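You operate a simulated robot arm through the tools that you are given. There is no shell and no other tool. Be economical: measure what you need, move in short steps, check, and stop when the job is done.

Carry out the task below with a simulated robot arm. There is one attempt and no reset: what you move stays moved.

Task
Put the brass nut on the drip plate. Take the steel nut and leave it on the top of the steel shelf. Take the grey spool and put it on the small ring. Put the cage that says "spring" from the drip tray on the back of the sample bench. Put the jug on the top of the skein bench. Close the drawer of the skein bench. Take the green spool and put it on top of the paper roll on the top of the skein bench. Open the door. The order is free. Set down upright: grey spool, cage, jug, green spool.

The check looks at the end state, three seconds after you hand in, the way a careful person would. Anything else that was tipped, shoved, dropped, spilled or broken makes it a failure.

Robot
A 7-joint arm with a two-finger parallel gripper on a trunk, on a base that drives. Base frame: it is fixed to the floor where the robot stands at the start and does not move with it; the origin is under the middle of the robot, x ahead of it, y to its left, z up; the surface under the hand at the start is at about z = 900. Lengths are in mm, angles in degrees, forces in N, time in s.
With the tool pointing down near the work surface it reaches from about 340 to 740 mm from the robot's upright axis, wherever it stands. Its first joint turns from -143.0 to 143.0 degrees. Places, roughly: back of the sample bench [-2400, -100, 800]; brass nut (5x4x4 cm) [500, -100, 500]; cage [-2000, -1250, 1000]; door [-2600, 1300, 1000]; drawer of the skein bench [-1300, -3400, 700]; drip plate (13x13 cm) [-2060, -260, 840]; green spool (4x4x8 cm) [-900, -3500, 900]; grey spool (5x5x7 cm) [-2100, 500, 900]; jug [-2000, -2750, 1000]; paper roll (5x5x4 cm) [-900, -3600, 900]; small ring (8x8x1 cm) [500, -200, 500]; steel nut (5x4x4 cm) [600, -100, 500]; top of the skein bench [-800, -3700, 800]; top of the steel shelf (23x47 cm) [540, 0, 900]. Payload 3 kg.
The tool frame sits at the grasp point between the pads (the TCP): z along the fingers, y along the line on which they close. The tips reach 30 mm beyond it. Largest opening 94 mm; finger width 28, thickness 10; the body of the gripper, 50 by 96 mm, starts 55 mm behind the TCP.
Orientation is that of the tool frame in the base frame, as [roll, pitch, yaw] about the fixed x, y, z axes, in that order (R = Rz(yaw) Ry(pitch) Rx(roll)). With the fingers straight down and closing along the base's y, the tool's x points along the base's -x, its y along +y and its z along -z.

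Tools
- The arm moves only by the tool arm_command. Its argument "targets" is a list of rows, each an object of numbers (a shift or turn left out is 0, a gripper value left out holds the last): "tx", "ty", "tz": the shift along the tool's x, y, z in m; "rx", "ry", "rz": the turn, a rotation vector about the tool's x, y, z in degrees; "gripper": the opening in per cent of the stroke, from 0 (shut) to 100 (fully open). In form: [{"tx": .., "ty": .., "tz": .., "rx": .., "ry": .., "rz": .., "gripper": ..}, ...]. A call has 1 to 20 rows; each row shifts and turns the commanded pose from where the row before left it, along the tool's axes as they then stand. Each row takes 0.2 s and may step no farther than 50 mm and 8.6 degrees from the row before; otherwise, or with a gripper value out of range, the whole call is refused. A pose out of reach is approached as far as the arm can. The call stops where the force on the tool passes 40 N (or 10 N more than at its start, if that is more) or the arm is blocked; 0.2 s more then pass. Each finger travels about 45 mm/s and halts on what it meets, pressing with about 35 N; the grip force reading is that of the motor and also rises with nothing between the fingers. The clock runs only during rows and for 0.2 s after the last one: add rows that do not move to give the fingers time. The reply holds the time, the measured pose of the TCP, the force on the tool along the base axes, the opening and the grip force, in the units named above and with some noise, with the torque about the TCP (base axes, N m) and any sound that the robot's microphone picked up.
- Cameras (640 x 400 px; columns grow to the right, rows downward): "scene" is now at [43.7, 113.3, 1620.8]; the picture's right is [-0.39, -0.92, 0.00], its down [-0.72, 0.30, -0.62] and it looks along [0.57, -0.24, -0.78] (base axes); focal length 250 px, centre (320, 200). "wrist" rides on the gripper at [76, 14, -103] in the tool frame; the picture's right is [-0.18, 0.98, 0.00], its down [-0.75, -0.14, -0.64] and it looks along [-0.63, -0.12, 0.77] (tool axes); focal length 243 px, centre (320, 200). There is no depth. A picture from a camera that has moved, and an enlarged one, comes with that camera's place and axes in the base frame and with its lens.
- camera(camera): a new picture of that camera. No time passes.
- lift_body(by): slides the trunk up (or, below 0, down) by that many mm; the arm and the scene camera ride with it, the base frame stays. It gives what a move gives, with no picture.
- base_move(legs): drives the robot by 1 to 6 legs, each [ahead, left, turn to the left] in mm, mm and degrees, along the robot's own axes; the way and the turn of a leg run together, so that a leg with both is an arc; at most 1500 mm and 180 degrees a leg. The arm and the cameras ride along, it lands a little off, and it stops where it bumps. It gives what a move gives.
- pan_tilt(pan, tilt): turns the head with the scene camera to pan (to the left, within 143 degrees either way) and tilt (down, from -29 to 69), counted from straight ahead of the robot. It gives what a move gives.
- enlarge(camera, box): a new picture of the part [left, top, right, bottom] of that camera's present view, enlarged. No time passes.
- close_job(): hands the job in; it is judged then, once.

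Go step by step. Nothing tells you exact positions but the pictures and the camera data: compare them with the known pose of the tool, close in by small moves and look again before you grip or let go. The budget is 207 turns and 180 pictures, counting those below and the enlarged ones. Unless the task says otherwise, let go and move clear before handing in.

The tools are called as name(argument=value, ...) on one line, values as JSON. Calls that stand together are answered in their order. arm_command: Moves the arm, as the interface text tells. Its arguments: {"type":"object","properties":{"targets":{"type":"array","items":{"type":"object","properties":{"tx":{"type":"number"},"ty":{"type":"number"},"tz":{"type":"number"},"rx":{"type":"number"},"ry":{"type":"number"},"rz":{"type":"number"},"gripper":{"type":"number"}}}}},"required":["targets"]} The other tools are called the same way: lift_body (by) slides the trunk up or down; base_move (legs) drives the base; pan_tilt (pan, tilt) turns the head that bears the scene camera; camera (camera) takes a picture; enlarge (camera, box) takes an enlarged picture of a part of a camera's view; close_job () hands the job in.

At the start:

```text
clock: 0.0
tool_pos: [472.8, -84.6, 1135.2]
tcp_rot: [179.9, 0.0, -180.0]
force: [-0.3, 0.2, 0.2]
wrist_torque: [0.02, -0.03, 0.03]
opening: 93.9
finger_force: 0.1
trunk travel left (down, up): [-75.0, 315.0]
robot x, y, heading: [-0.7, -0.1, 0.0]
head pan, tilt: [-22.8, 51.4]
```

scene: 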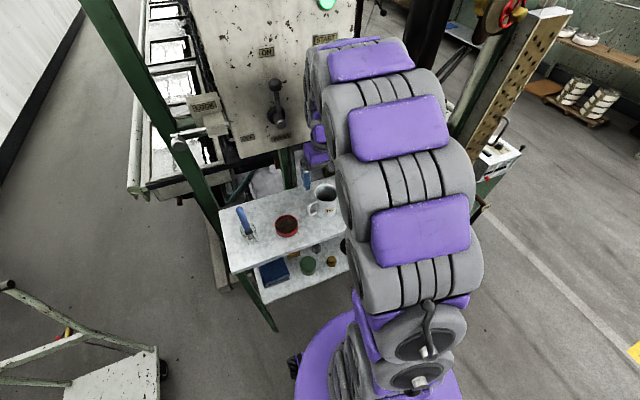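
wrist: 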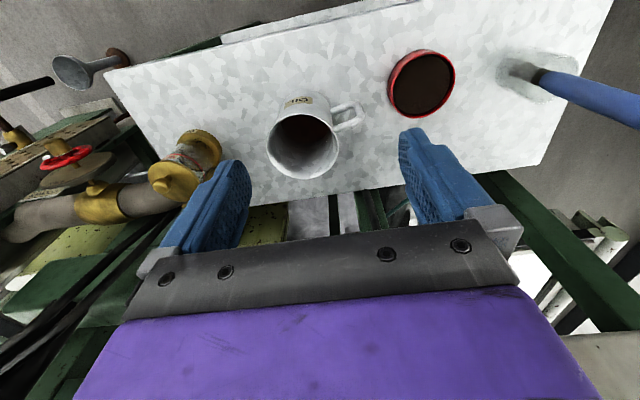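

I see the steel shelf ahead with a mug, a red dish and a spindle on its top, and small things on a lower shelf. I'll look closer at the lower shelf first.

enlarge(camera="scene", box=[200, 150, 360, 310])

pan_tilt(pan=0, tilt=45)

camera(camera="scene")

```text
2.50 times, centred on (280, 230) of scene
camera zoom: at [43.7, 113.3, 1620.8], right [-0.39, -0.92, 0.0], down [-0.72, 0.3, -0.62], along [0.57, -0.24, -0.78], focal length 625 px, centre (420, 125)
```

zoom: 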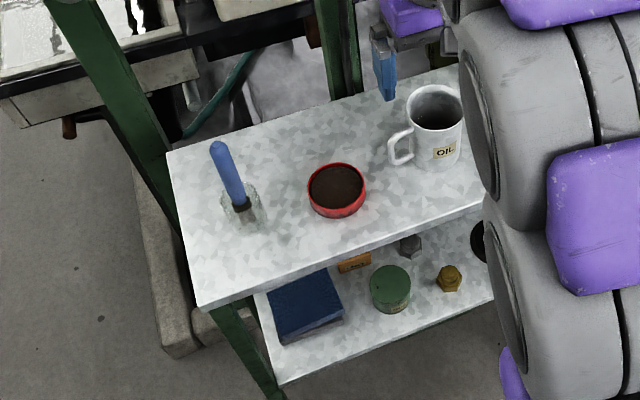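

```text
clock: 0.9
tool_pos: [472.4, -84.1, 1136.7]
tcp_rot: [-179.9, 0.0, 179.9]
force: [-0.1, -0.5, 0.9]
wrist_torque: [0.02, -0.04, 0.0]
opening: 93.9
finger_force: 0.1
trunk travel left (down, up): [-75.0, 315.0]
robot x, y, heading: [-1.3, 6.2, -0.4]
head pan, tilt: [0.0, 45.0]
```

```text
176 pictures are left
camera scene: at [55.2, 142.3, 1629.5], right [0.0, -1.0, 0.0], down [-0.71, 0.0, -0.71], along [0.71, 0.0, -0.71], focal length 250 px, centre (320, 200)
```

scene: 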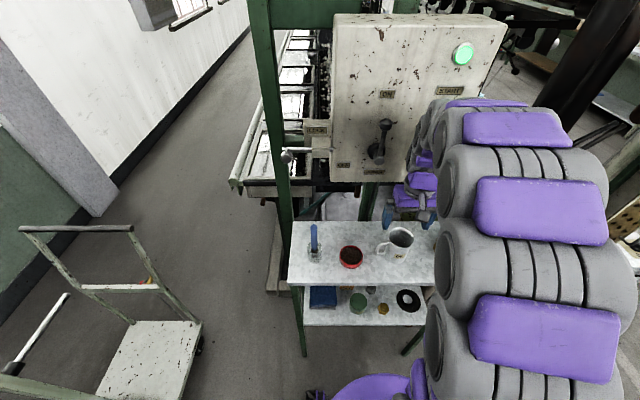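

The lower shelf lies about 400 mm under the top one, so I'll need a tilted tool. I back off, tilt the tool 45° forward and look.

base_move(legs=[[-300, 0, 0]])

arm_command(targets=[{"ry": -7.5}, {"ry": -7.5}, {"ry": -7.5}, {"ry": -7.5}, {"ry": -7.5}, {"ry": -7.5}])

lift_body(by=-75)

camera(camera="wrist")

camera(camera="scene")

```text
clock: 2.9
tool_pos: [176.1, -88.2, 1137.0]
tcp_rot: [-179.9, 0.1, 179.6]
force: [-0.1, -0.5, 0.1]
wrist_torque: [-0.05, -0.02, 0.0]
opening: 94.0
finger_force: 0.0
trunk travel left (down, up): [-75.0, 315.0]
robot x, y, heading: [-297.9, -4.1, -0.2]
head pan, tilt: [0.0, 45.0]
```

```text
clock: 4.3
tool_pos: [175.8, -86.8, 1137.5]
tcp_rot: [-179.9, 45.2, 179.7]
force: [-0.1, 0.3, 0.6]
wrist_torque: [-0.01, 0.01, 0.0]
opening: 94.0
finger_force: 0.2
trunk travel left (down, up): [-75.0, 315.0]
robot x, y, heading: [-295.8, 3.3, -0.4]
head pan, tilt: [0.0, 45.0]
```

```text
clock: 5.4
tool_pos: [175.4, -87.9, 1061.9]
tcp_rot: [180.0, 45.1, 179.6]
force: [0.3, 0.3, -0.4]
wrist_torque: [-0.02, 0.01, 0.01]
opening: 94.0
finger_force: 0.0
trunk travel left (down, up): [0.0, 390.0]
robot x, y, heading: [-294.8, -1.0, -0.2]
head pan, tilt: [0.0, 45.0]
```

```text
175 pictures are left
camera wrist: at [48.8, -73.4, 1080.7], right [0.14, 0.98, 0.13], down [0.08, -0.14, 0.99], along [0.99, -0.13, -0.09], focal length 243 px, centre (320, 200)
```

wrist: 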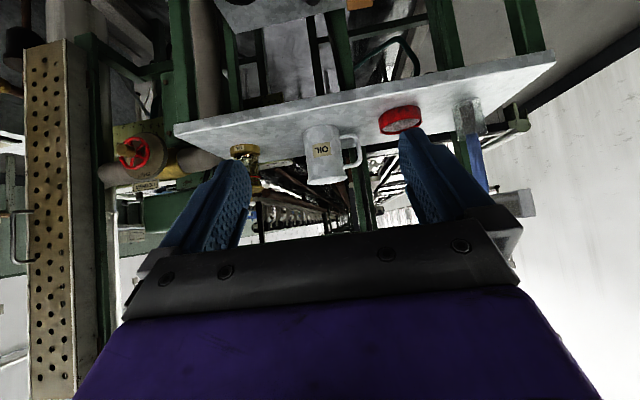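

```text
174 pictures are left
camera scene: at [-240.1, 142.6, 1554.6], right [-0.01, -1.0, 0.0], down [-0.71, 0.0, -0.71], along [0.71, 0.0, -0.71], focal length 250 px, centre (320, 200)
```

scene: 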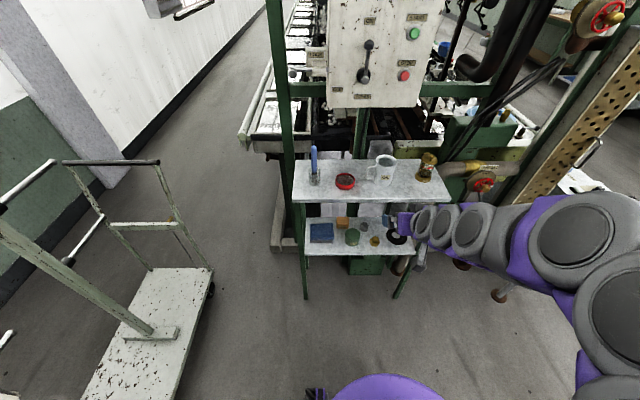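

The robot is clear of the shelf now. I zoom in on the shelves to locate nuts and ring.

enlarge(camera="scene", box=[280, 140, 440, 270])

```text
3.08 times, centred on (360, 205) of scene
camera zoom: at [-240.1, 142.6, 1554.6], right [-0.01, -1.0, 0.0], down [-0.71, 0.0, -0.71], along [0.71, 0.0, -0.71], focal length 769 px, centre (197, 185)
```

zoom: 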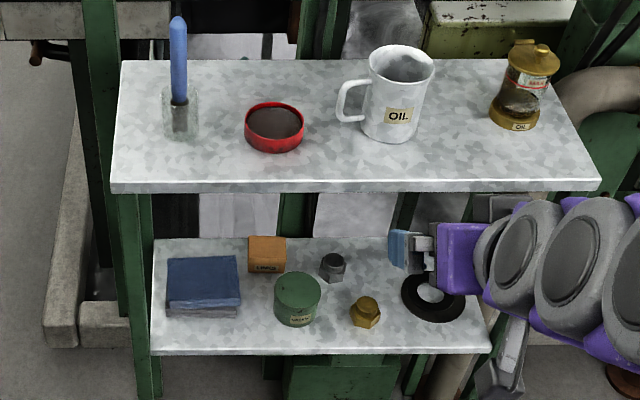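

Steel nut ≈ (590,-92), brass ≈ (502,-134) on the lower shelf (z≈500). I lower the tilted tool in front of the shelf.

arm_command(targets=[{"tx": 0.0353, "tz": 0.0353}, {"tx": 0.0353, "tz": 0.0353}, {"tx": 0.0353, "tz": 0.0353}, {"tx": 0.0353, "tz": 0.0353}, {"tx": 0.0353, "tz": 0.0353}, {"tx": 0.0353, "tz": 0.0353}, {"tx": 0.0353, "tz": 0.0353}, {"tx": 0.0353, "tz": 0.0353}])

camera(camera="wrist")

camera(camera="scene")

```text
clock: 7.2
tool_pos: [229.3, -105.5, 746.1]
tcp_rot: [-180.0, 45.1, 179.5]
force: [0.3, -0.1, 0.5]
wrist_torque: [-0.03, 0.03, -0.01]
opening: 93.9
finger_force: 0.0
out of reach, approached as far as the arm can: row 1, 2, 3, 4, 5, 6
trunk travel left (down, up): [0.0, 390.0]
robot x, y, heading: [-296.3, 1.8, -0.2]
head pan, tilt: [0.0, 45.0]
```

```text
172 pictures are left
camera wrist: at [103.7, -92.1, 766.0], right [0.14, 0.98, 0.13], down [0.08, -0.14, 0.99], along [0.99, -0.13, -0.09], focal length 243 px, centre (320, 200)
```

wrist: 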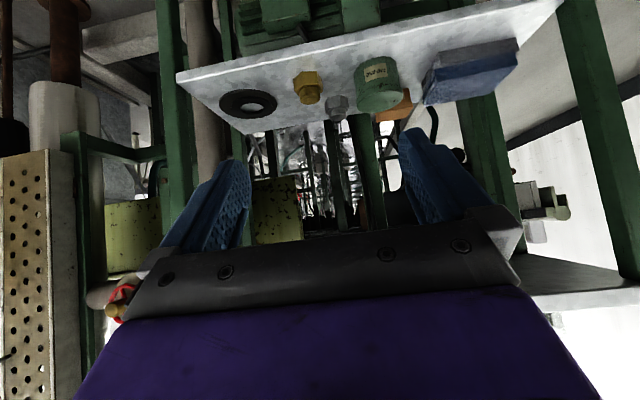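

```text
171 pictures are left
camera scene: at [-237.6, 141.4, 1554.5], right [-0.01, -1.0, 0.0], down [-0.71, 0.01, -0.71], along [0.71, 0.0, -0.71], focal length 250 px, centre (320, 200)
```

scene: 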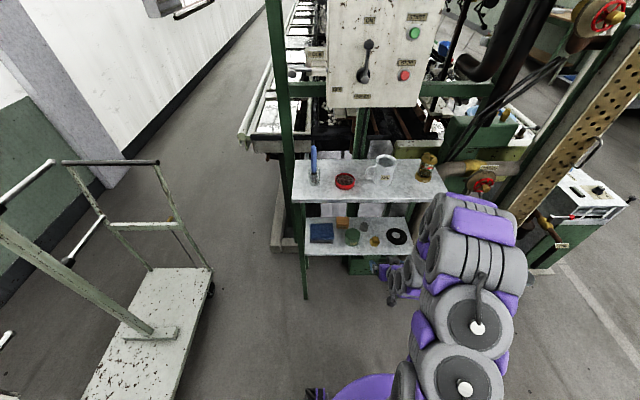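

The arm got partway; I let it settle and read the pose.

arm_command(targets=[{}, {}, {}])

enlarge(camera="scene", box=[280, 140, 440, 270])

```text
clock: 8.0
tool_pos: [231.5, -105.2, 747.5]
tcp_rot: [-180.0, 45.1, 179.7]
force: [-0.5, -0.5, 0.2]
wrist_torque: [-0.01, -0.03, -0.03]
opening: 94.1
finger_force: 0.0
trunk travel left (down, up): [0.0, 390.0]
robot x, y, heading: [-295.5, 0.8, -0.2]
head pan, tilt: [0.0, 45.0]
```

```text
3.08 times, centred on (360, 205) of scene
camera zoom: at [-238.3, 142.1, 1554.5], right [-0.01, -1.0, 0.0], down [-0.71, 0.0, -0.71], along [0.71, 0.0, -0.71], focal length 769 px, centre (197, 185)
```

zoom: 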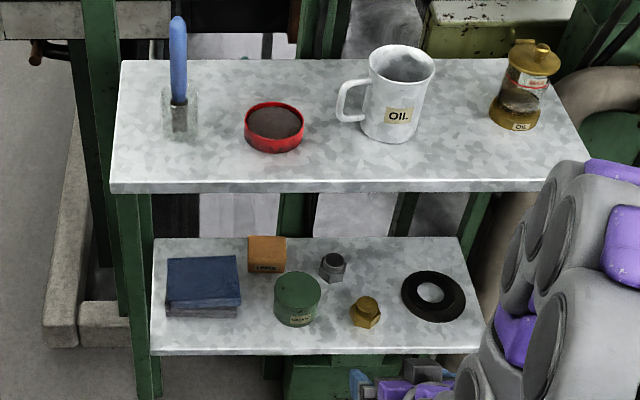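

Only one ring is visible here. I continue forward and down at a better radius.

arm_command(targets=[{"tx": 0.0094, "tz": 0.0377}, {"tx": 0.0094, "tz": 0.0377}, {"tx": 0.0094, "tz": 0.0377}, {"tx": 0.0094, "tz": 0.0377}, {"tx": 0.0094, "tz": 0.0377}, {"tx": 0.0094, "tz": 0.0377}, {}])

camera(camera="wrist")

```text
clock: 9.6
tool_pos: [355.4, -104.2, 550.2]
tcp_rot: [179.9, 45.1, 179.6]
force: [0.7, -0.3, 0.3]
wrist_torque: [0.0, 0.01, 0.02]
opening: 94.1
finger_force: 0.0
trunk travel left (down, up): [0.0, 390.0]
robot x, y, heading: [-294.5, 1.6, -0.5]
head pan, tilt: [0.0, 45.0]
```

```text
169 pictures are left
camera wrist: at [227.3, -90.1, 568.1], right [0.14, 0.98, 0.13], down [0.08, -0.14, 0.99], along [0.99, -0.12, -0.09], focal length 243 px, centre (320, 200)
```

wrist: 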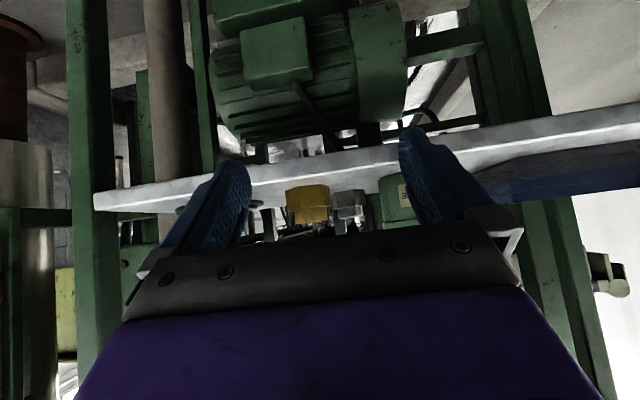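

Shelf surface is about z=530; brass nut ≈ (480,-131), steel ≈ (571,-90), in line with the wrist view. I take the brass first: up a bit, forward over it, and check.

arm_command(targets=[{"tx": -0.0283, "tz": -0.0283}, {"tx": -0.0283, "tz": 0.0283, "ty": -0.009}, {"tx": -0.0283, "tz": 0.0283, "ty": -0.009}, {"tx": -0.0283, "tz": 0.0283, "ty": -0.009}, {}])

camera(camera="wrist")

enlarge(camera="scene", box=[280, 140, 440, 270])

```text
clock: 10.8
tool_pos: [474.1, -131.2, 591.2]
tcp_rot: [179.8, 45.0, 179.5]
force: [-0.5, 0.1, 0.3]
wrist_torque: [0.03, -0.01, 0.02]
opening: 94.0
finger_force: 0.1
trunk travel left (down, up): [0.0, 390.0]
robot x, y, heading: [-296.7, 3.4, -0.3]
head pan, tilt: [0.0, 45.0]
```

```text
168 pictures are left
camera wrist: at [347.5, -117.7, 609.8], right [0.14, 0.98, 0.13], down [0.08, -0.14, 0.99], along [0.99, -0.13, -0.1], focal length 243 px, centre (320, 200)
```

wrist: 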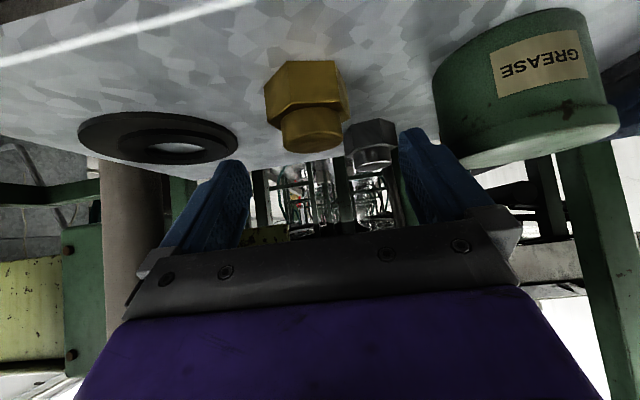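

```text
3.08 times, centred on (360, 205) of scene
camera zoom: at [-236.8, 141.5, 1554.5], right [-0.01, -1.0, 0.0], down [-0.71, 0.01, -0.7], along [0.7, 0.0, -0.71], focal length 769 px, centre (197, 185)
```

zoom: 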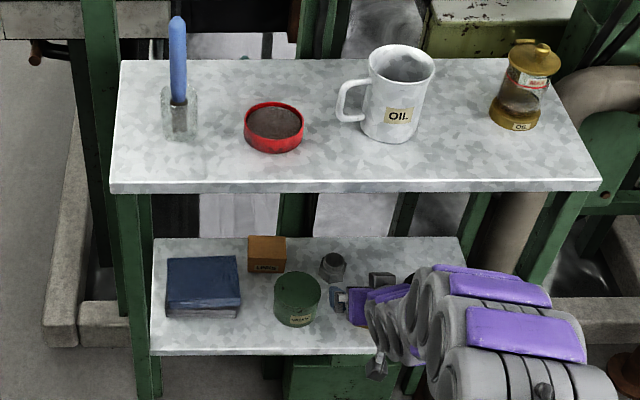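

The nut sits near (467,-132,550), upright. I check its hex orientation before gripping.

enlarge(camera="wrist", box=[240, 40, 400, 180])

```text
2.86 times, centred on (320, 110) of wrist
camera zoom: at [347.5, -117.7, 609.8], right [0.14, 0.98, 0.13], down [0.08, -0.14, 0.99], along [0.99, -0.13, -0.1], focal length 693 px, centre (320, 457)
```

zoom: 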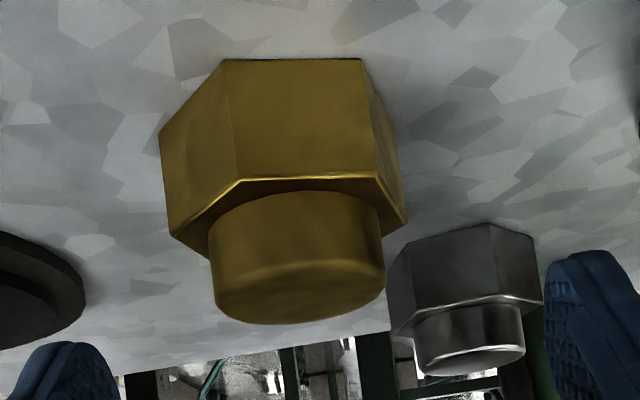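

A flat pair lies almost along y, so gripping along y works. I descend and close.

arm_command(targets=[{"tx": 0.012, "tz": -0.012}, {"tx": 0.009, "tz": 0.009}, {"tx": 0.009, "tz": 0.009}, {}])

camera(camera="wrist")

```text
clock: 11.8
tool_pos: [455.8, -131.1, 566.8]
tcp_rot: [-179.9, 44.9, 179.4]
force: [0.0, 0.1, 0.2]
wrist_torque: [0.0, -0.01, -0.02]
opening: 94.0
finger_force: 0.1
trunk travel left (down, up): [0.0, 390.0]
robot x, y, heading: [-292.2, 2.6, -0.5]
head pan, tilt: [0.0, 45.0]
```

```text
165 pictures are left
camera wrist: at [329.4, -117.5, 583.8], right [0.14, 0.98, 0.13], down [0.08, -0.14, 0.99], along [0.99, -0.13, -0.1], focal length 243 px, centre (320, 200)
```

wrist: 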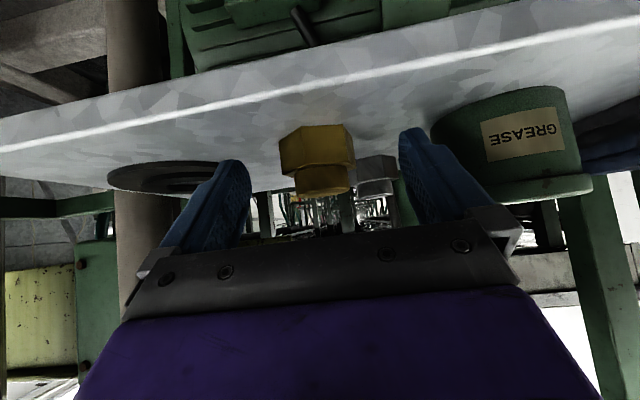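

arm_command(targets=[{"gripper": 0}, {"gripper": 0}, {"gripper": 0}, {"gripper": 0}, {"gripper": 0}])

camera(camera="wrist")

```text
clock: 13.0
tool_pos: [456.6, -130.9, 566.0]
tcp_rot: [180.0, 45.1, 179.6]
force: [0.1, 0.0, 0.6]
wrist_torque: [-0.05, -0.04, 0.0]
opening: 39.6
finger_force: 34.9
trunk travel left (down, up): [0.0, 390.0]
robot x, y, heading: [-291.9, 2.2, -0.5]
head pan, tilt: [0.0, 45.0]
```

```text
164 pictures are left
camera wrist: at [329.6, -117.5, 584.2], right [0.14, 0.98, 0.13], down [0.08, -0.14, 0.99], along [0.99, -0.13, -0.09], focal length 243 px, centre (320, 200)
```

wrist: 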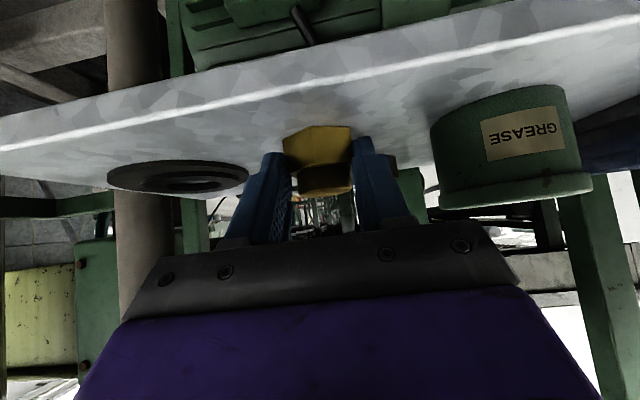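

Gripped at 39.6 mm. I lift and back straight out by driving.

arm_command(targets=[{"tx": -0.0283, "tz": -0.0283}, {"tx": -0.0141, "tz": -0.0141}, {}])

base_move(legs=[[-350, 0, 0]])

arm_command(targets=[{"tx": -0.0353, "tz": -0.0353}, {"tx": -0.0353, "tz": -0.0353}, {"tx": -0.0353, "tz": -0.0353}, {"tx": -0.0353, "tz": -0.0353}, {"tx": -0.0353, "tz": -0.0353}, {"tx": -0.0353, "tz": -0.0353}, {"tx": -0.0353, "tz": -0.0353}, {"tx": -0.0353, "tz": -0.0353}])

pan_tilt(pan=90, tilt=25)

camera(camera="scene")

pan_tilt(pan=142, tilt=25)

camera(camera="scene")

pan_tilt(pan=-142, tilt=25)

camera(camera="scene")

```text
clock: 13.8
tool_pos: [455.6, -134.1, 624.7]
tcp_rot: [180.0, 45.1, 179.5]
force: [-0.2, -0.2, -1.5]
wrist_torque: [0.02, 0.01, 0.01]
opening: 39.2
finger_force: 34.6
trunk travel left (down, up): [0.0, 390.0]
robot x, y, heading: [-294.7, 1.5, -0.3]
head pan, tilt: [0.0, 45.0]
```

```text
clock: 16.1
tool_pos: [111.0, -132.3, 625.2]
tcp_rot: [-179.9, 45.1, 179.4]
force: [-0.4, 0.0, -1.1]
wrist_torque: [0.0, 0.04, 0.01]
opening: 39.2
finger_force: 34.6
trunk travel left (down, up): [0.0, 390.0]
robot x, y, heading: [-641.5, 4.3, -0.5]
head pan, tilt: [0.0, 45.0]
```

```text
clock: 17.9
tool_pos: [109.3, -129.5, 1025.3]
tcp_rot: [-179.8, 45.1, 179.7]
force: [0.1, 0.3, -1.1]
wrist_torque: [0.01, 0.01, 0.01]
opening: 39.1
finger_force: 34.9
trunk travel left (down, up): [0.0, 390.0]
robot x, y, heading: [-638.9, 6.0, -0.5]
head pan, tilt: [0.0, 45.0]
```

```text
clock: 19.5
tool_pos: [109.7, -132.2, 1024.9]
tcp_rot: [179.9, 45.3, 179.5]
force: [0.2, 0.3, -1.4]
wrist_torque: [0.02, 0.02, -0.02]
opening: 39.2
finger_force: 34.7
trunk travel left (down, up): [0.0, 390.0]
robot x, y, heading: [-639.1, 2.2, -0.4]
head pan, tilt: [90.0, 25.0]
```

```text
163 pictures are left
camera scene: at [-662.7, 237.2, 1585.3], right [1.0, -0.01, 0.0], down [-0.01, -0.42, -0.91], along [0.01, 0.91, -0.42], focal length 250 px, centre (320, 200)
```

scene: 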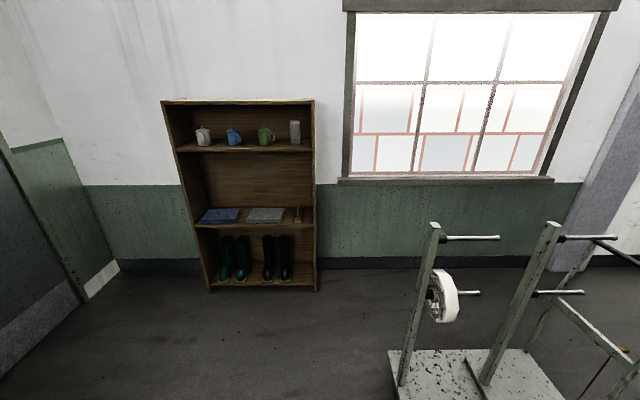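

```text
clock: 20.7
tool_pos: [109.3, -131.5, 1025.2]
tcp_rot: [180.0, 45.2, 179.4]
force: [-0.3, 0.6, -1.1]
wrist_torque: [-0.01, 0.05, -0.03]
opening: 39.0
finger_force: 35.2
trunk travel left (down, up): [0.0, 390.0]
robot x, y, heading: [-639.0, 5.1, -0.5]
head pan, tilt: [142.0, 25.0]
```

```text
162 pictures are left
camera scene: at [-735.6, 202.5, 1585.5], right [0.62, 0.78, 0.0], down [0.33, -0.26, -0.91], along [-0.71, 0.56, -0.42], focal length 250 px, centre (320, 200)
```

scene: 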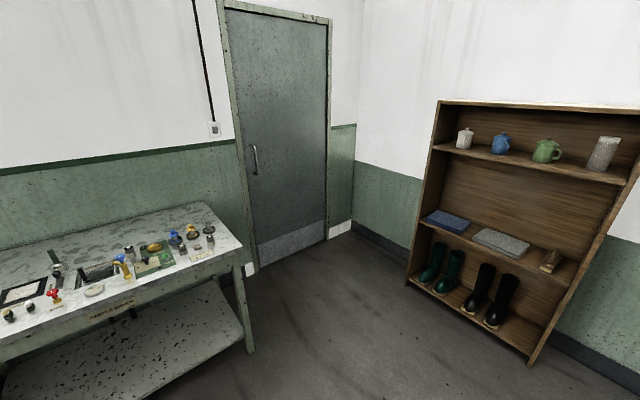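

```text
clock: 24.6
tool_pos: [110.1, -133.1, 1026.3]
tcp_rot: [-179.9, 45.2, 179.6]
force: [0.0, -0.7, -0.9]
wrist_torque: [0.03, 0.05, 0.0]
opening: 39.0
finger_force: 34.7
trunk travel left (down, up): [0.0, 390.0]
robot x, y, heading: [-639.7, 4.2, -0.6]
head pan, tilt: [-142.0, 25.0]
```

```text
161 pictures are left
camera scene: at [-736.5, 88.8, 1585.5], right [-0.61, 0.79, 0.0], down [0.33, 0.26, -0.91], along [-0.72, -0.55, -0.42], focal length 250 px, centre (320, 200)
```

scene: 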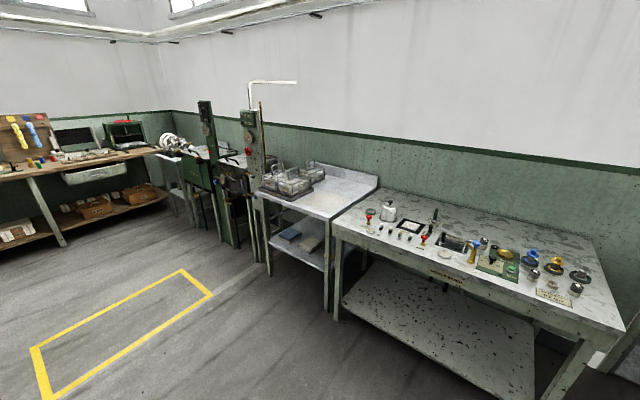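

Floor is clear. I turn right to face the sample bench and drive up partway.

base_move(legs=[[0, 0, -179.5], [500, 0, 0]])

pan_tilt(pan=0, tilt=40)

camera(camera="scene")

```text
clock: 34.9
tool_pos: [-1870.1, 183.9, 1025.3]
tcp_rot: [180.0, 45.2, -2.5]
force: [-0.1, -0.3, -2.1]
wrist_torque: [-0.03, -0.07, 0.01]
opening: 39.1
finger_force: 35.5
trunk travel left (down, up): [0.0, 390.0]
robot x, y, heading: [-1126.7, 20.9, 177.5]
head pan, tilt: [-142.0, 25.0]
```

```text
clock: 37.2
tool_pos: [-1867.9, 185.3, 1027.4]
tcp_rot: [180.0, 45.3, -2.5]
force: [0.4, -0.9, -1.3]
wrist_torque: [0.01, -0.04, 0.02]
opening: 39.1
finger_force: 35.1
trunk travel left (down, up): [0.0, 390.0]
robot x, y, heading: [-1125.1, 23.4, 177.6]
head pan, tilt: [0.0, 40.0]
```

```text
160 pictures are left
camera scene: at [-1190.1, -112.1, 1561.7], right [0.04, 1.0, 0.0], down [0.64, -0.03, -0.76], along [-0.76, 0.03, -0.64], focal length 250 px, centre (320, 200)
```

scene: 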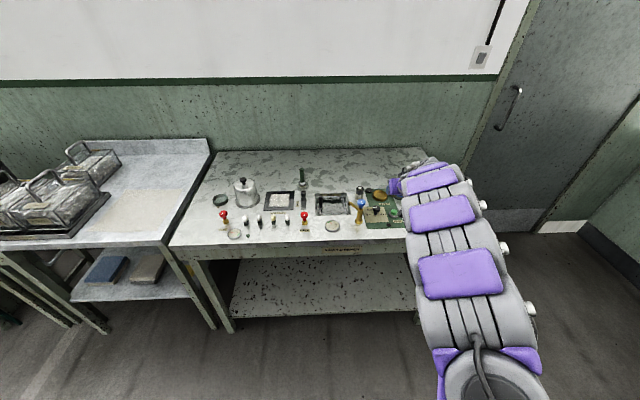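

I'm in front of the sample bench. I zoom to read the objects.

enlarge(camera="scene", box=[165, 140, 325, 260])

enlarge(camera="scene", box=[290, 140, 450, 260])

enlarge(camera="scene", box=[0, 130, 200, 260])

```text
3.33 times, centred on (245, 200) of scene
camera zoom: at [-1190.1, -112.1, 1561.7], right [0.04, 1.0, 0.0], down [0.64, -0.03, -0.76], along [-0.76, 0.03, -0.64], focal length 833 px, centre (570, 200)
```

zoom: 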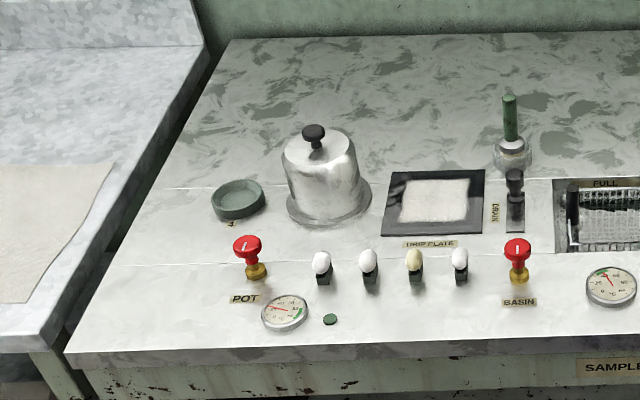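

```text
3.33 times, centred on (370, 200) of scene
camera zoom: at [-1190.1, -112.1, 1561.7], right [0.04, 1.0, 0.0], down [0.64, -0.03, -0.76], along [-0.76, 0.03, -0.64], focal length 833 px, centre (153, 200)
```

zoom: 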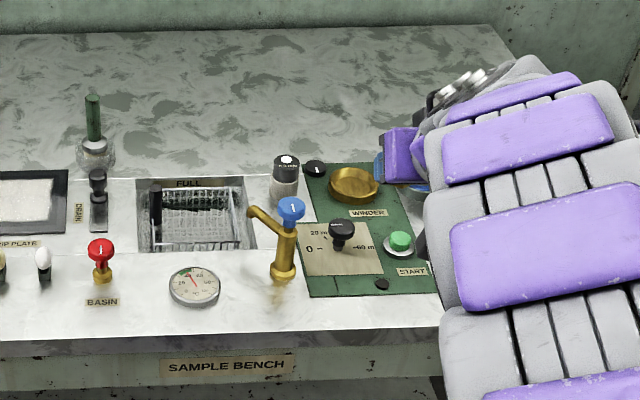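

```text
3.08 times, centred on (100, 195) of scene
camera zoom: at [-1190.1, -112.1, 1561.7], right [0.04, 1.0, 0.0], down [0.64, -0.03, -0.76], along [-0.76, 0.03, -0.64], focal length 769 px, centre (997, 215)
```

zoom: 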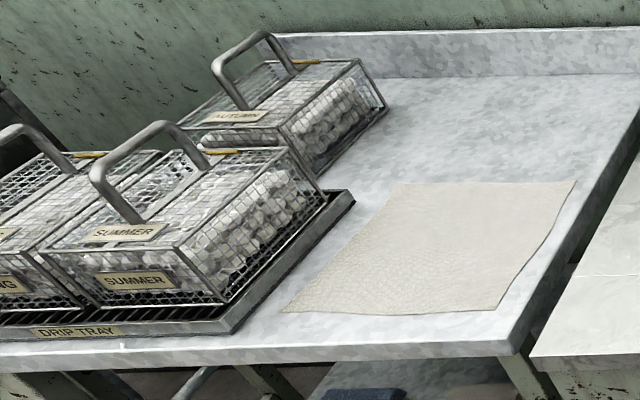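

Drip plate ≈ (-2053,-260,840), bench edge at x≈-1790. I raise the trunk, strafe left and drive nearer so the nut hangs over the plate.

lift_body(by=80)

base_move(legs=[[0, 416, 0], [0, 0, 2.4], [190, 0, 0]])

camera(camera="wrist")

camera(camera="scene")

```text
clock: 38.3
tool_pos: [-1868.5, 183.9, 1106.9]
tcp_rot: [179.9, 45.2, -2.5]
force: [-0.1, 0.9, -1.6]
wrist_torque: [-0.02, -0.05, -0.03]
opening: 39.3
finger_force: 34.5
trunk travel left (down, up): [-80.0, 310.0]
robot x, y, heading: [-1125.3, 24.8, 177.6]
head pan, tilt: [0.0, 40.0]
```

```text
clock: 42.5
tool_pos: [-2086.6, -253.8, 1104.8]
tcp_rot: [179.7, 45.2, -0.5]
force: [-0.1, -0.1, -1.2]
wrist_torque: [-0.04, -0.02, 0.02]
opening: 39.2
finger_force: 35.8
trunk travel left (down, up): [-80.0, 310.0]
robot x, y, heading: [-1337.4, -394.3, 179.7]
head pan, tilt: [0.0, 40.0]
```

```text
156 pictures are left
camera wrist: at [-1960.9, -270.4, 1123.8], right [-0.14, -0.98, 0.13], down [-0.07, 0.14, 0.99], along [-0.99, 0.12, -0.09], focal length 243 px, centre (320, 200)
```

wrist: 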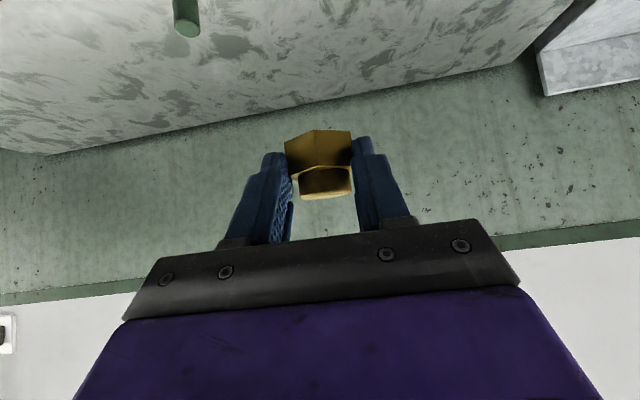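

```text
155 pictures are left
camera scene: at [-1398.2, -523.8, 1642.1], right [0.01, 1.0, 0.0], down [0.65, -0.01, -0.76], along [-0.76, 0.0, -0.65], focal length 250 px, centre (320, 200)
```

scene: 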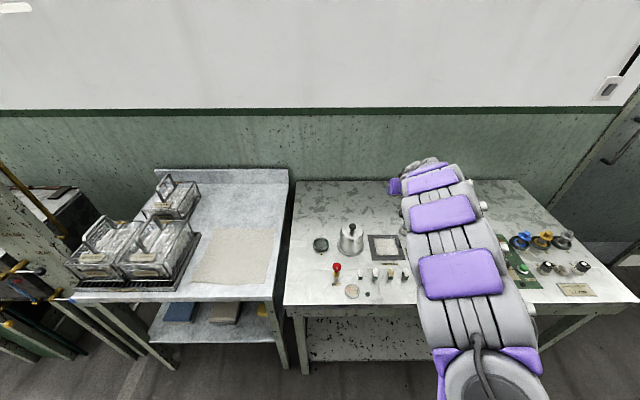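

Rod and bell are clear of the path. I back slightly, shift and descend to about z=950.

arm_command(targets=[{"tx": 0.027, "tz": -0.027, "ty": -0.019}, {"tx": 0.0345, "tz": 0.0345}, {"tx": 0.0345, "tz": 0.0345}, {"tx": 0.0345, "tz": 0.0345}, {}])

camera(camera="wrist")

enlarge(camera="scene", box=[320, 190, 480, 310])

```text
clock: 43.7
tool_pos: [-2045.3, -239.9, 962.1]
tcp_rot: [-180.0, 45.4, -0.3]
force: [0.1, 0.1, -3.2]
wrist_torque: [0.02, -0.07, 0.0]
opening: 39.0
finger_force: 35.0
trunk travel left (down, up): [-80.0, 310.0]
robot x, y, heading: [-1333.5, -390.9, 179.7]
head pan, tilt: [0.0, 40.0]
```

```text
154 pictures are left
camera wrist: at [-1920.3, -255.9, 980.5], right [-0.14, -0.98, 0.13], down [-0.07, 0.14, 0.99], along [-0.99, 0.12, -0.09], focal length 243 px, centre (320, 200)
```

wrist: 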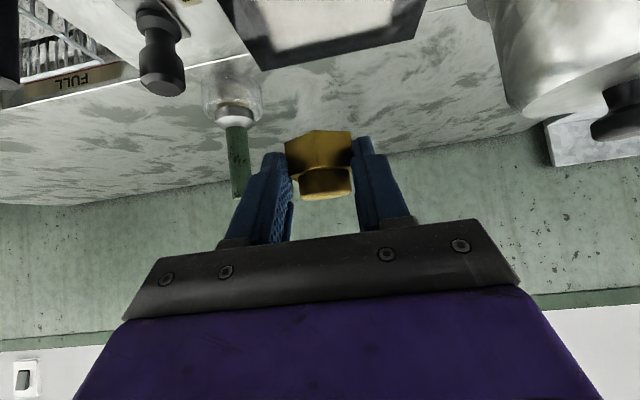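

```text
3.33 times, centred on (400, 250) of scene
camera zoom: at [-1396.6, -529.7, 1641.8], right [0.01, 1.0, 0.0], down [0.64, 0.0, -0.76], along [-0.76, 0.0, -0.64], focal length 833 px, centre (53, 33)
```

zoom: 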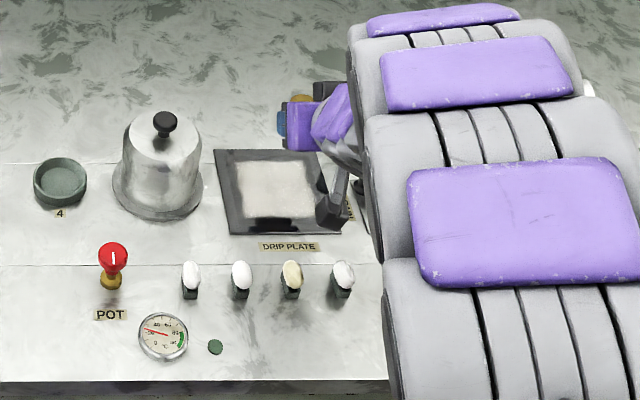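

Plate spans x -2120…-1990, y -327…-199; the nut hangs over it. I descend in small steps till touch.

arm_command(targets=[{"tx": 0.0247, "tz": 0.0247, "ty": 0.006}, {"tx": 0.0212, "tz": 0.0212}, {}])

enlarge(camera="scene", box=[320, 190, 480, 310])

camera(camera="wrist")

```text
clock: 44.5
tool_pos: [-2046.1, -243.5, 895.7]
tcp_rot: [180.0, 45.3, -0.4]
force: [0.0, 0.1, -1.5]
wrist_torque: [0.0, -0.01, -0.01]
opening: 38.9
finger_force: 35.5
trunk travel left (down, up): [-80.0, 310.0]
robot x, y, heading: [-1337.7, -393.9, 179.6]
head pan, tilt: [0.0, 40.0]
```

```text
3.33 times, centred on (400, 250) of scene
camera zoom: at [-1397.1, -528.2, 1641.8], right [0.01, 1.0, 0.0], down [0.65, 0.0, -0.76], along [-0.76, 0.0, -0.65], focal length 833 px, centre (53, 33)
```

zoom: 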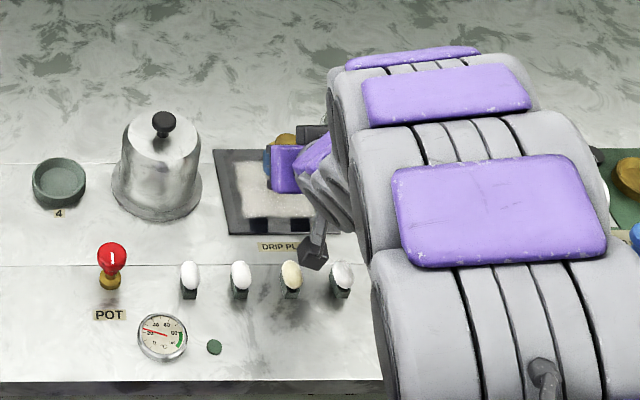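

```text
151 pictures are left
camera wrist: at [-1920.6, -260.2, 914.1], right [-0.14, -0.98, 0.13], down [-0.07, 0.14, 0.99], along [-0.99, 0.12, -0.09], focal length 243 px, centre (320, 200)
```

wrist: 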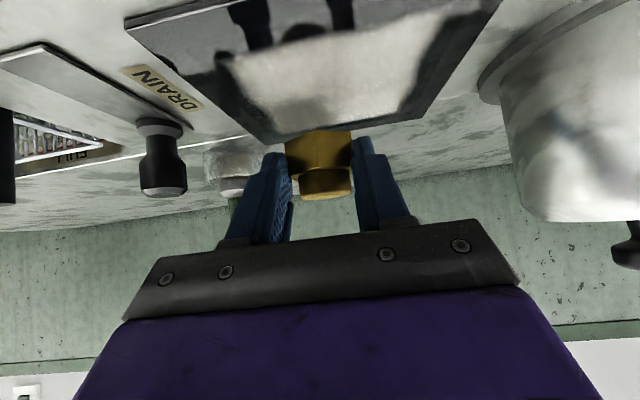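

The wrist camera mount comes near the toggles, so I shift 12 mm deeper and 8 mm sideways between two toggles, then descend slowly.

arm_command(targets=[{"tx": -0.0092, "tz": 0.0092, "ty": -0.008}, {"tx": 0.0035, "tz": 0.0035}, {"tx": 0.0028, "tz": 0.0028}, {"tx": 0.0021, "tz": 0.0021}, {}])

camera(camera="wrist")

enlarge(camera="scene", box=[350, 210, 430, 270])

```text
clock: 45.7
tool_pos: [-2059.5, -236.1, 883.8]
tcp_rot: [180.0, 45.3, -0.4]
force: [0.0, -0.3, -1.3]
wrist_torque: [0.0, -0.03, 0.02]
opening: 39.0
finger_force: 34.3
trunk travel left (down, up): [-80.0, 310.0]
robot x, y, heading: [-1336.1, -394.4, 179.8]
head pan, tilt: [0.0, 40.0]
```

```text
150 pictures are left
camera wrist: at [-1934.2, -253.0, 902.6], right [-0.14, -0.98, 0.13], down [-0.07, 0.14, 0.99], along [-0.99, 0.12, -0.09], focal length 243 px, centre (320, 200)
```

wrist: 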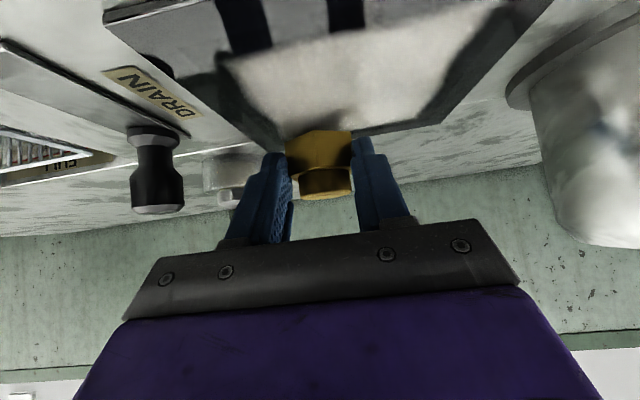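

```text
6.67 times, centred on (390, 240) of scene
camera zoom: at [-1397.3, -528.4, 1641.8], right [0.01, 1.0, 0.0], down [0.65, 0.0, -0.76], along [-0.76, 0.0, -0.65], focal length 1666 px, centre (-147, -67)
```

zoom: 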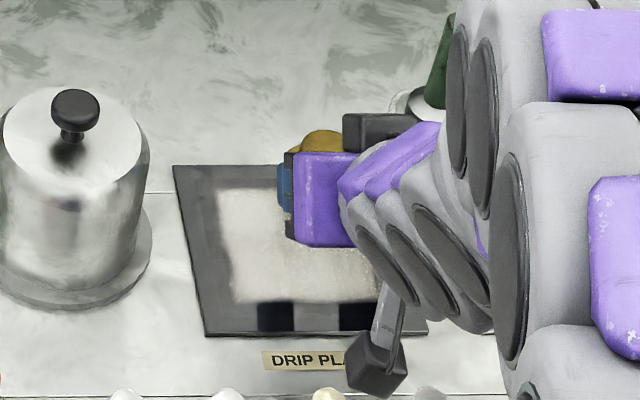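

About 10 mm remain; I keep lowering in 3 mm steps.

arm_command(targets=[{"tx": 0.0021, "tz": 0.0021}, {"tx": 0.0021, "tz": 0.0021}, {}])

arm_command(targets=[{"tx": 0.0014, "tz": 0.0014}, {"tx": 0.0014, "tz": 0.0014}, {}])

camera(camera="wrist")

```text
clock: 46.5
tool_pos: [-2060.7, -236.5, 879.2]
tcp_rot: [-180.0, 45.2, -0.3]
force: [0.0, 0.7, -1.4]
wrist_torque: [0.0, -0.04, -0.02]
opening: 38.8
finger_force: 35.2
trunk travel left (down, up): [-80.0, 310.0]
robot x, y, heading: [-1333.1, -390.7, 179.7]
head pan, tilt: [0.0, 40.0]
```

```text
clock: 47.3
tool_pos: [-2061.8, -236.6, 877.7]
tcp_rot: [-180.0, 45.7, -0.4]
force: [-0.9, 4.9, 23.1]
wrist_torque: [0.21, 0.24, -0.06]
opening: 38.9
finger_force: 35.0
trunk travel left (down, up): [-80.0, 310.0]
robot x, y, heading: [-1336.9, -391.7, 179.8]
head pan, tilt: [0.0, 40.0]
```

```text
148 pictures are left
camera wrist: at [-1934.5, -252.8, 895.2], right [-0.13, -0.98, 0.13], down [-0.07, 0.14, 0.99], along [-0.99, 0.12, -0.08], focal length 243 px, centre (320, 200)
```

wrist: 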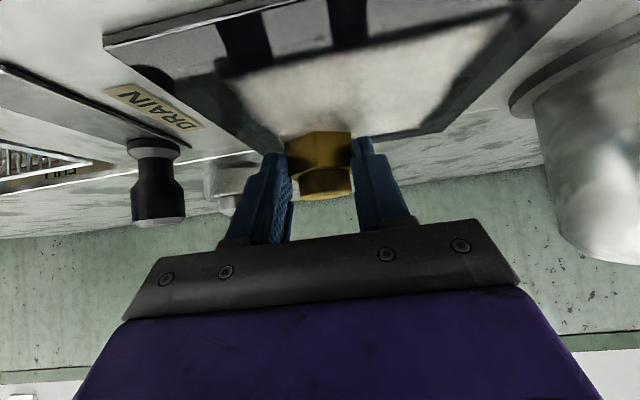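

Contact. I relieve 1 mm, open partly and lift away.

arm_command(targets=[{"tx": -0.001, "tz": -0.001}, {"gripper": 70}, {"gripper": 70}, {"gripper": 70}, {"tx": -0.0212, "tz": -0.0212}, {"tx": -0.0353, "tz": -0.0353}, {"tx": -0.0353, "tz": -0.0353}, {}])

camera(camera="wrist")

```text
clock: 49.1
tool_pos: [-2059.4, -236.2, 1007.0]
tcp_rot: [-180.0, 45.3, -0.4]
force: [0.1, 0.2, 0.4]
wrist_torque: [0.0, 0.03, 0.02]
opening: 66.0
finger_force: 0.0
trunk travel left (down, up): [-80.0, 310.0]
robot x, y, heading: [-1339.1, -393.7, 179.8]
head pan, tilt: [0.0, 40.0]
```

```text
147 pictures are left
camera wrist: at [-1932.9, -252.0, 1024.6], right [-0.14, -0.98, 0.13], down [-0.07, 0.14, 0.99], along [-0.99, 0.12, -0.09], focal length 243 px, centre (320, 200)
```

wrist: 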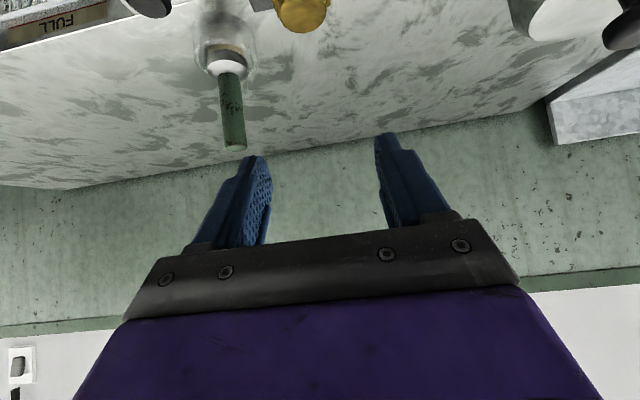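

Nut is on the plate. Next the grey spool at the right end of the bench: I raise and strafe right.

lift_body(by=100)

base_move(legs=[[-150, 0, 0], [0, -500, 0]])

pan_tilt(pan=-25, tilt=40)

camera(camera="scene")

camera(camera="wrist")

```text
clock: 50.4
tool_pos: [-2058.0, -236.0, 1107.1]
tcp_rot: [180.0, 45.5, -0.4]
force: [-0.5, 0.7, -0.1]
wrist_torque: [-0.01, -0.03, -0.01]
opening: 66.0
finger_force: 0.1
trunk travel left (down, up): [-180.0, 210.0]
robot x, y, heading: [-1338.8, -390.6, 179.5]
head pan, tilt: [0.0, 40.0]
```

```text
clock: 54.3
tool_pos: [-1903.4, 251.6, 1108.2]
tcp_rot: [-179.4, 45.5, -0.3]
force: [-0.7, -1.5, 0.4]
wrist_torque: [0.08, -0.05, -0.06]
opening: 65.8
finger_force: 0.0
trunk travel left (down, up): [-180.0, 210.0]
robot x, y, heading: [-1187.7, 96.7, 179.3]
head pan, tilt: [0.0, 40.0]
```

```text
clock: 55.1
tool_pos: [-1902.5, 258.1, 1108.0]
tcp_rot: [-180.0, 45.5, -0.6]
force: [0.5, 0.5, -0.2]
wrist_torque: [0.0, -0.02, -0.04]
opening: 66.1
finger_force: 0.1
trunk travel left (down, up): [-180.0, 210.0]
robot x, y, heading: [-1181.6, 99.3, 179.3]
head pan, tilt: [-25.0, 40.0]
```

```text
146 pictures are left
camera scene: at [-1236.3, -8.9, 1741.3], right [0.43, 0.9, 0.0], down [0.58, -0.28, -0.77], along [-0.69, 0.33, -0.64], focal length 250 px, centre (320, 200)
```

scene: 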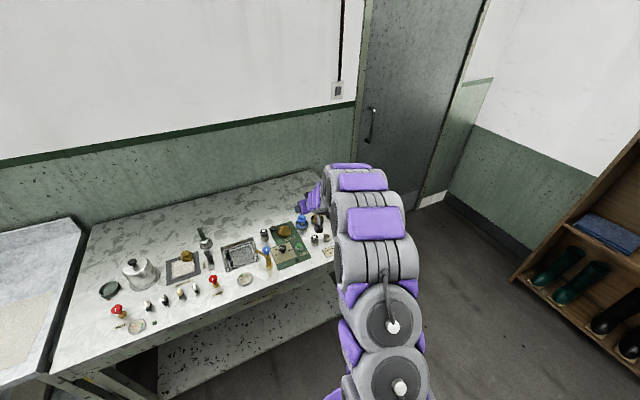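

```text
145 pictures are left
camera wrist: at [-1776.8, 240.6, 1126.2], right [-0.14, -0.98, 0.13], down [-0.07, 0.14, 0.99], along [-0.99, 0.13, -0.09], focal length 243 px, centre (320, 200)
```

wrist: 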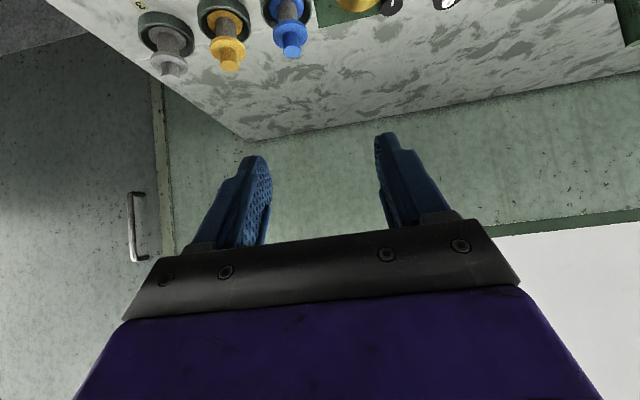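

The grey spool sits in the outermost of three round cups. I strafe closer for a better look.

base_move(legs=[[0, -190, 0]])

camera(camera="wrist")

enlarge(camera="scene", box=[200, 150, 360, 270])

```text
clock: 56.7
tool_pos: [-1899.1, 444.1, 1109.9]
tcp_rot: [-179.8, 45.5, -0.6]
force: [-0.8, -0.3, 0.4]
wrist_torque: [0.06, 0.0, -0.03]
opening: 65.9
finger_force: 0.1
trunk travel left (down, up): [-180.0, 210.0]
robot x, y, heading: [-1180.2, 289.0, 179.0]
head pan, tilt: [-25.0, 40.0]
```

```text
144 pictures are left
camera wrist: at [-1773.8, 427.7, 1126.5], right [-0.14, -0.98, 0.13], down [-0.07, 0.14, 0.99], along [-0.99, 0.13, -0.09], focal length 243 px, centre (320, 200)
```

wrist: 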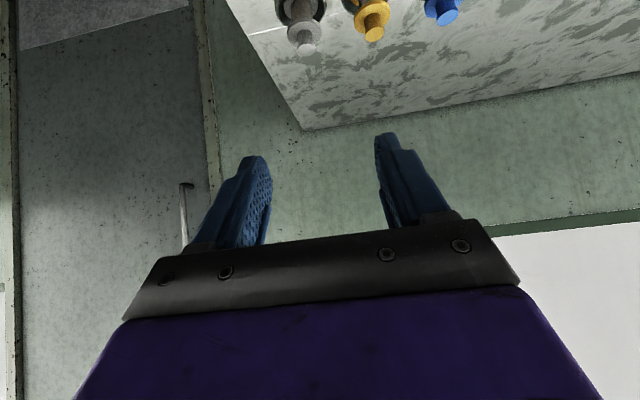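

```text
3.33 times, centred on (280, 210) of scene
camera zoom: at [-1233.9, 174.2, 1740.9], right [0.44, 0.9, 0.01], down [0.58, -0.27, -0.77], along [-0.69, 0.34, -0.64], focal length 833 px, centre (453, 167)
```

zoom: 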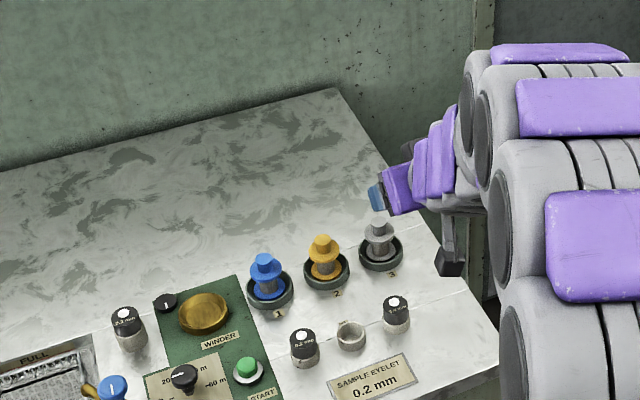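

Grey spool ≈ (-2058,460). I drive forward and lower for a close look.

base_move(legs=[[130, -5, 0]])

arm_command(targets=[{"tx": 0.0353, "tz": 0.0353}, {"tx": 0.0353, "tz": 0.0353}, {"tx": 0.0353, "tz": -0.0353}, {}])

camera(camera="wrist")

enlarge(camera="scene", box=[220, 170, 340, 270])

```text
clock: 58.0
tool_pos: [-2027.1, 459.7, 1108.2]
tcp_rot: [179.7, 45.4, -1.1]
force: [0.1, -0.7, -0.3]
wrist_torque: [0.02, 0.01, 0.02]
opening: 66.1
finger_force: 0.0
trunk travel left (down, up): [-180.0, 210.0]
robot x, y, heading: [-1312.7, 296.8, 179.0]
head pan, tilt: [-25.0, 40.0]
```

```text
clock: 59.0
tool_pos: [-1978.0, 448.9, 1011.7]
tcp_rot: [-179.9, 45.6, -0.5]
force: [0.3, -0.6, -0.3]
wrist_torque: [0.05, 0.02, -0.02]
opening: 66.1
finger_force: 0.1
trunk travel left (down, up): [-180.0, 210.0]
robot x, y, heading: [-1309.8, 298.3, 179.0]
head pan, tilt: [-25.0, 40.0]
```

```text
142 pictures are left
camera wrist: at [-1852.7, 432.0, 1028.2], right [-0.14, -0.98, 0.13], down [-0.07, 0.14, 0.99], along [-0.99, 0.13, -0.09], focal length 243 px, centre (320, 200)
```

wrist: 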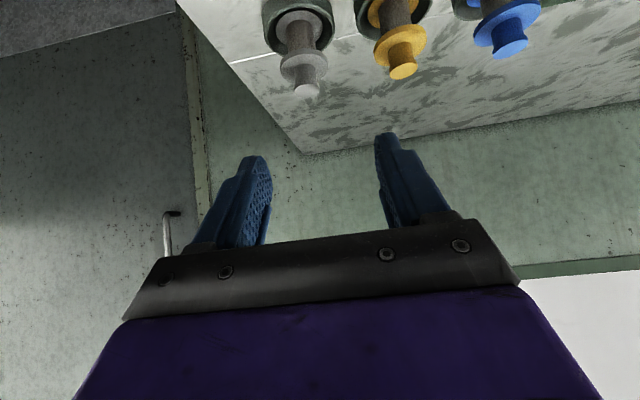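

```text
4.00 times, centred on (280, 220) of scene
camera zoom: at [-1362.9, 186.6, 1741.4], right [0.44, 0.9, 0.0], down [0.58, -0.28, -0.76], along [-0.69, 0.34, -0.64], focal length 999 px, centre (480, 120)
```

zoom: 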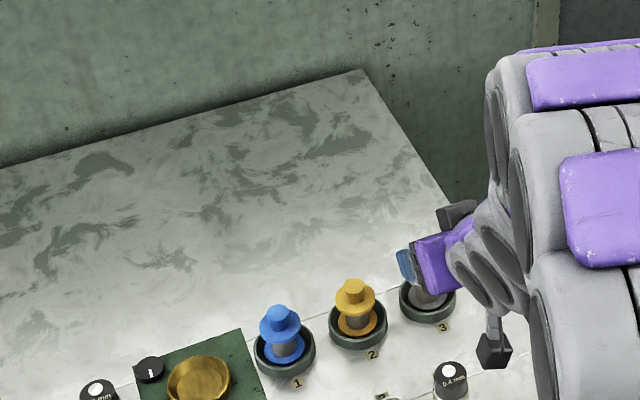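

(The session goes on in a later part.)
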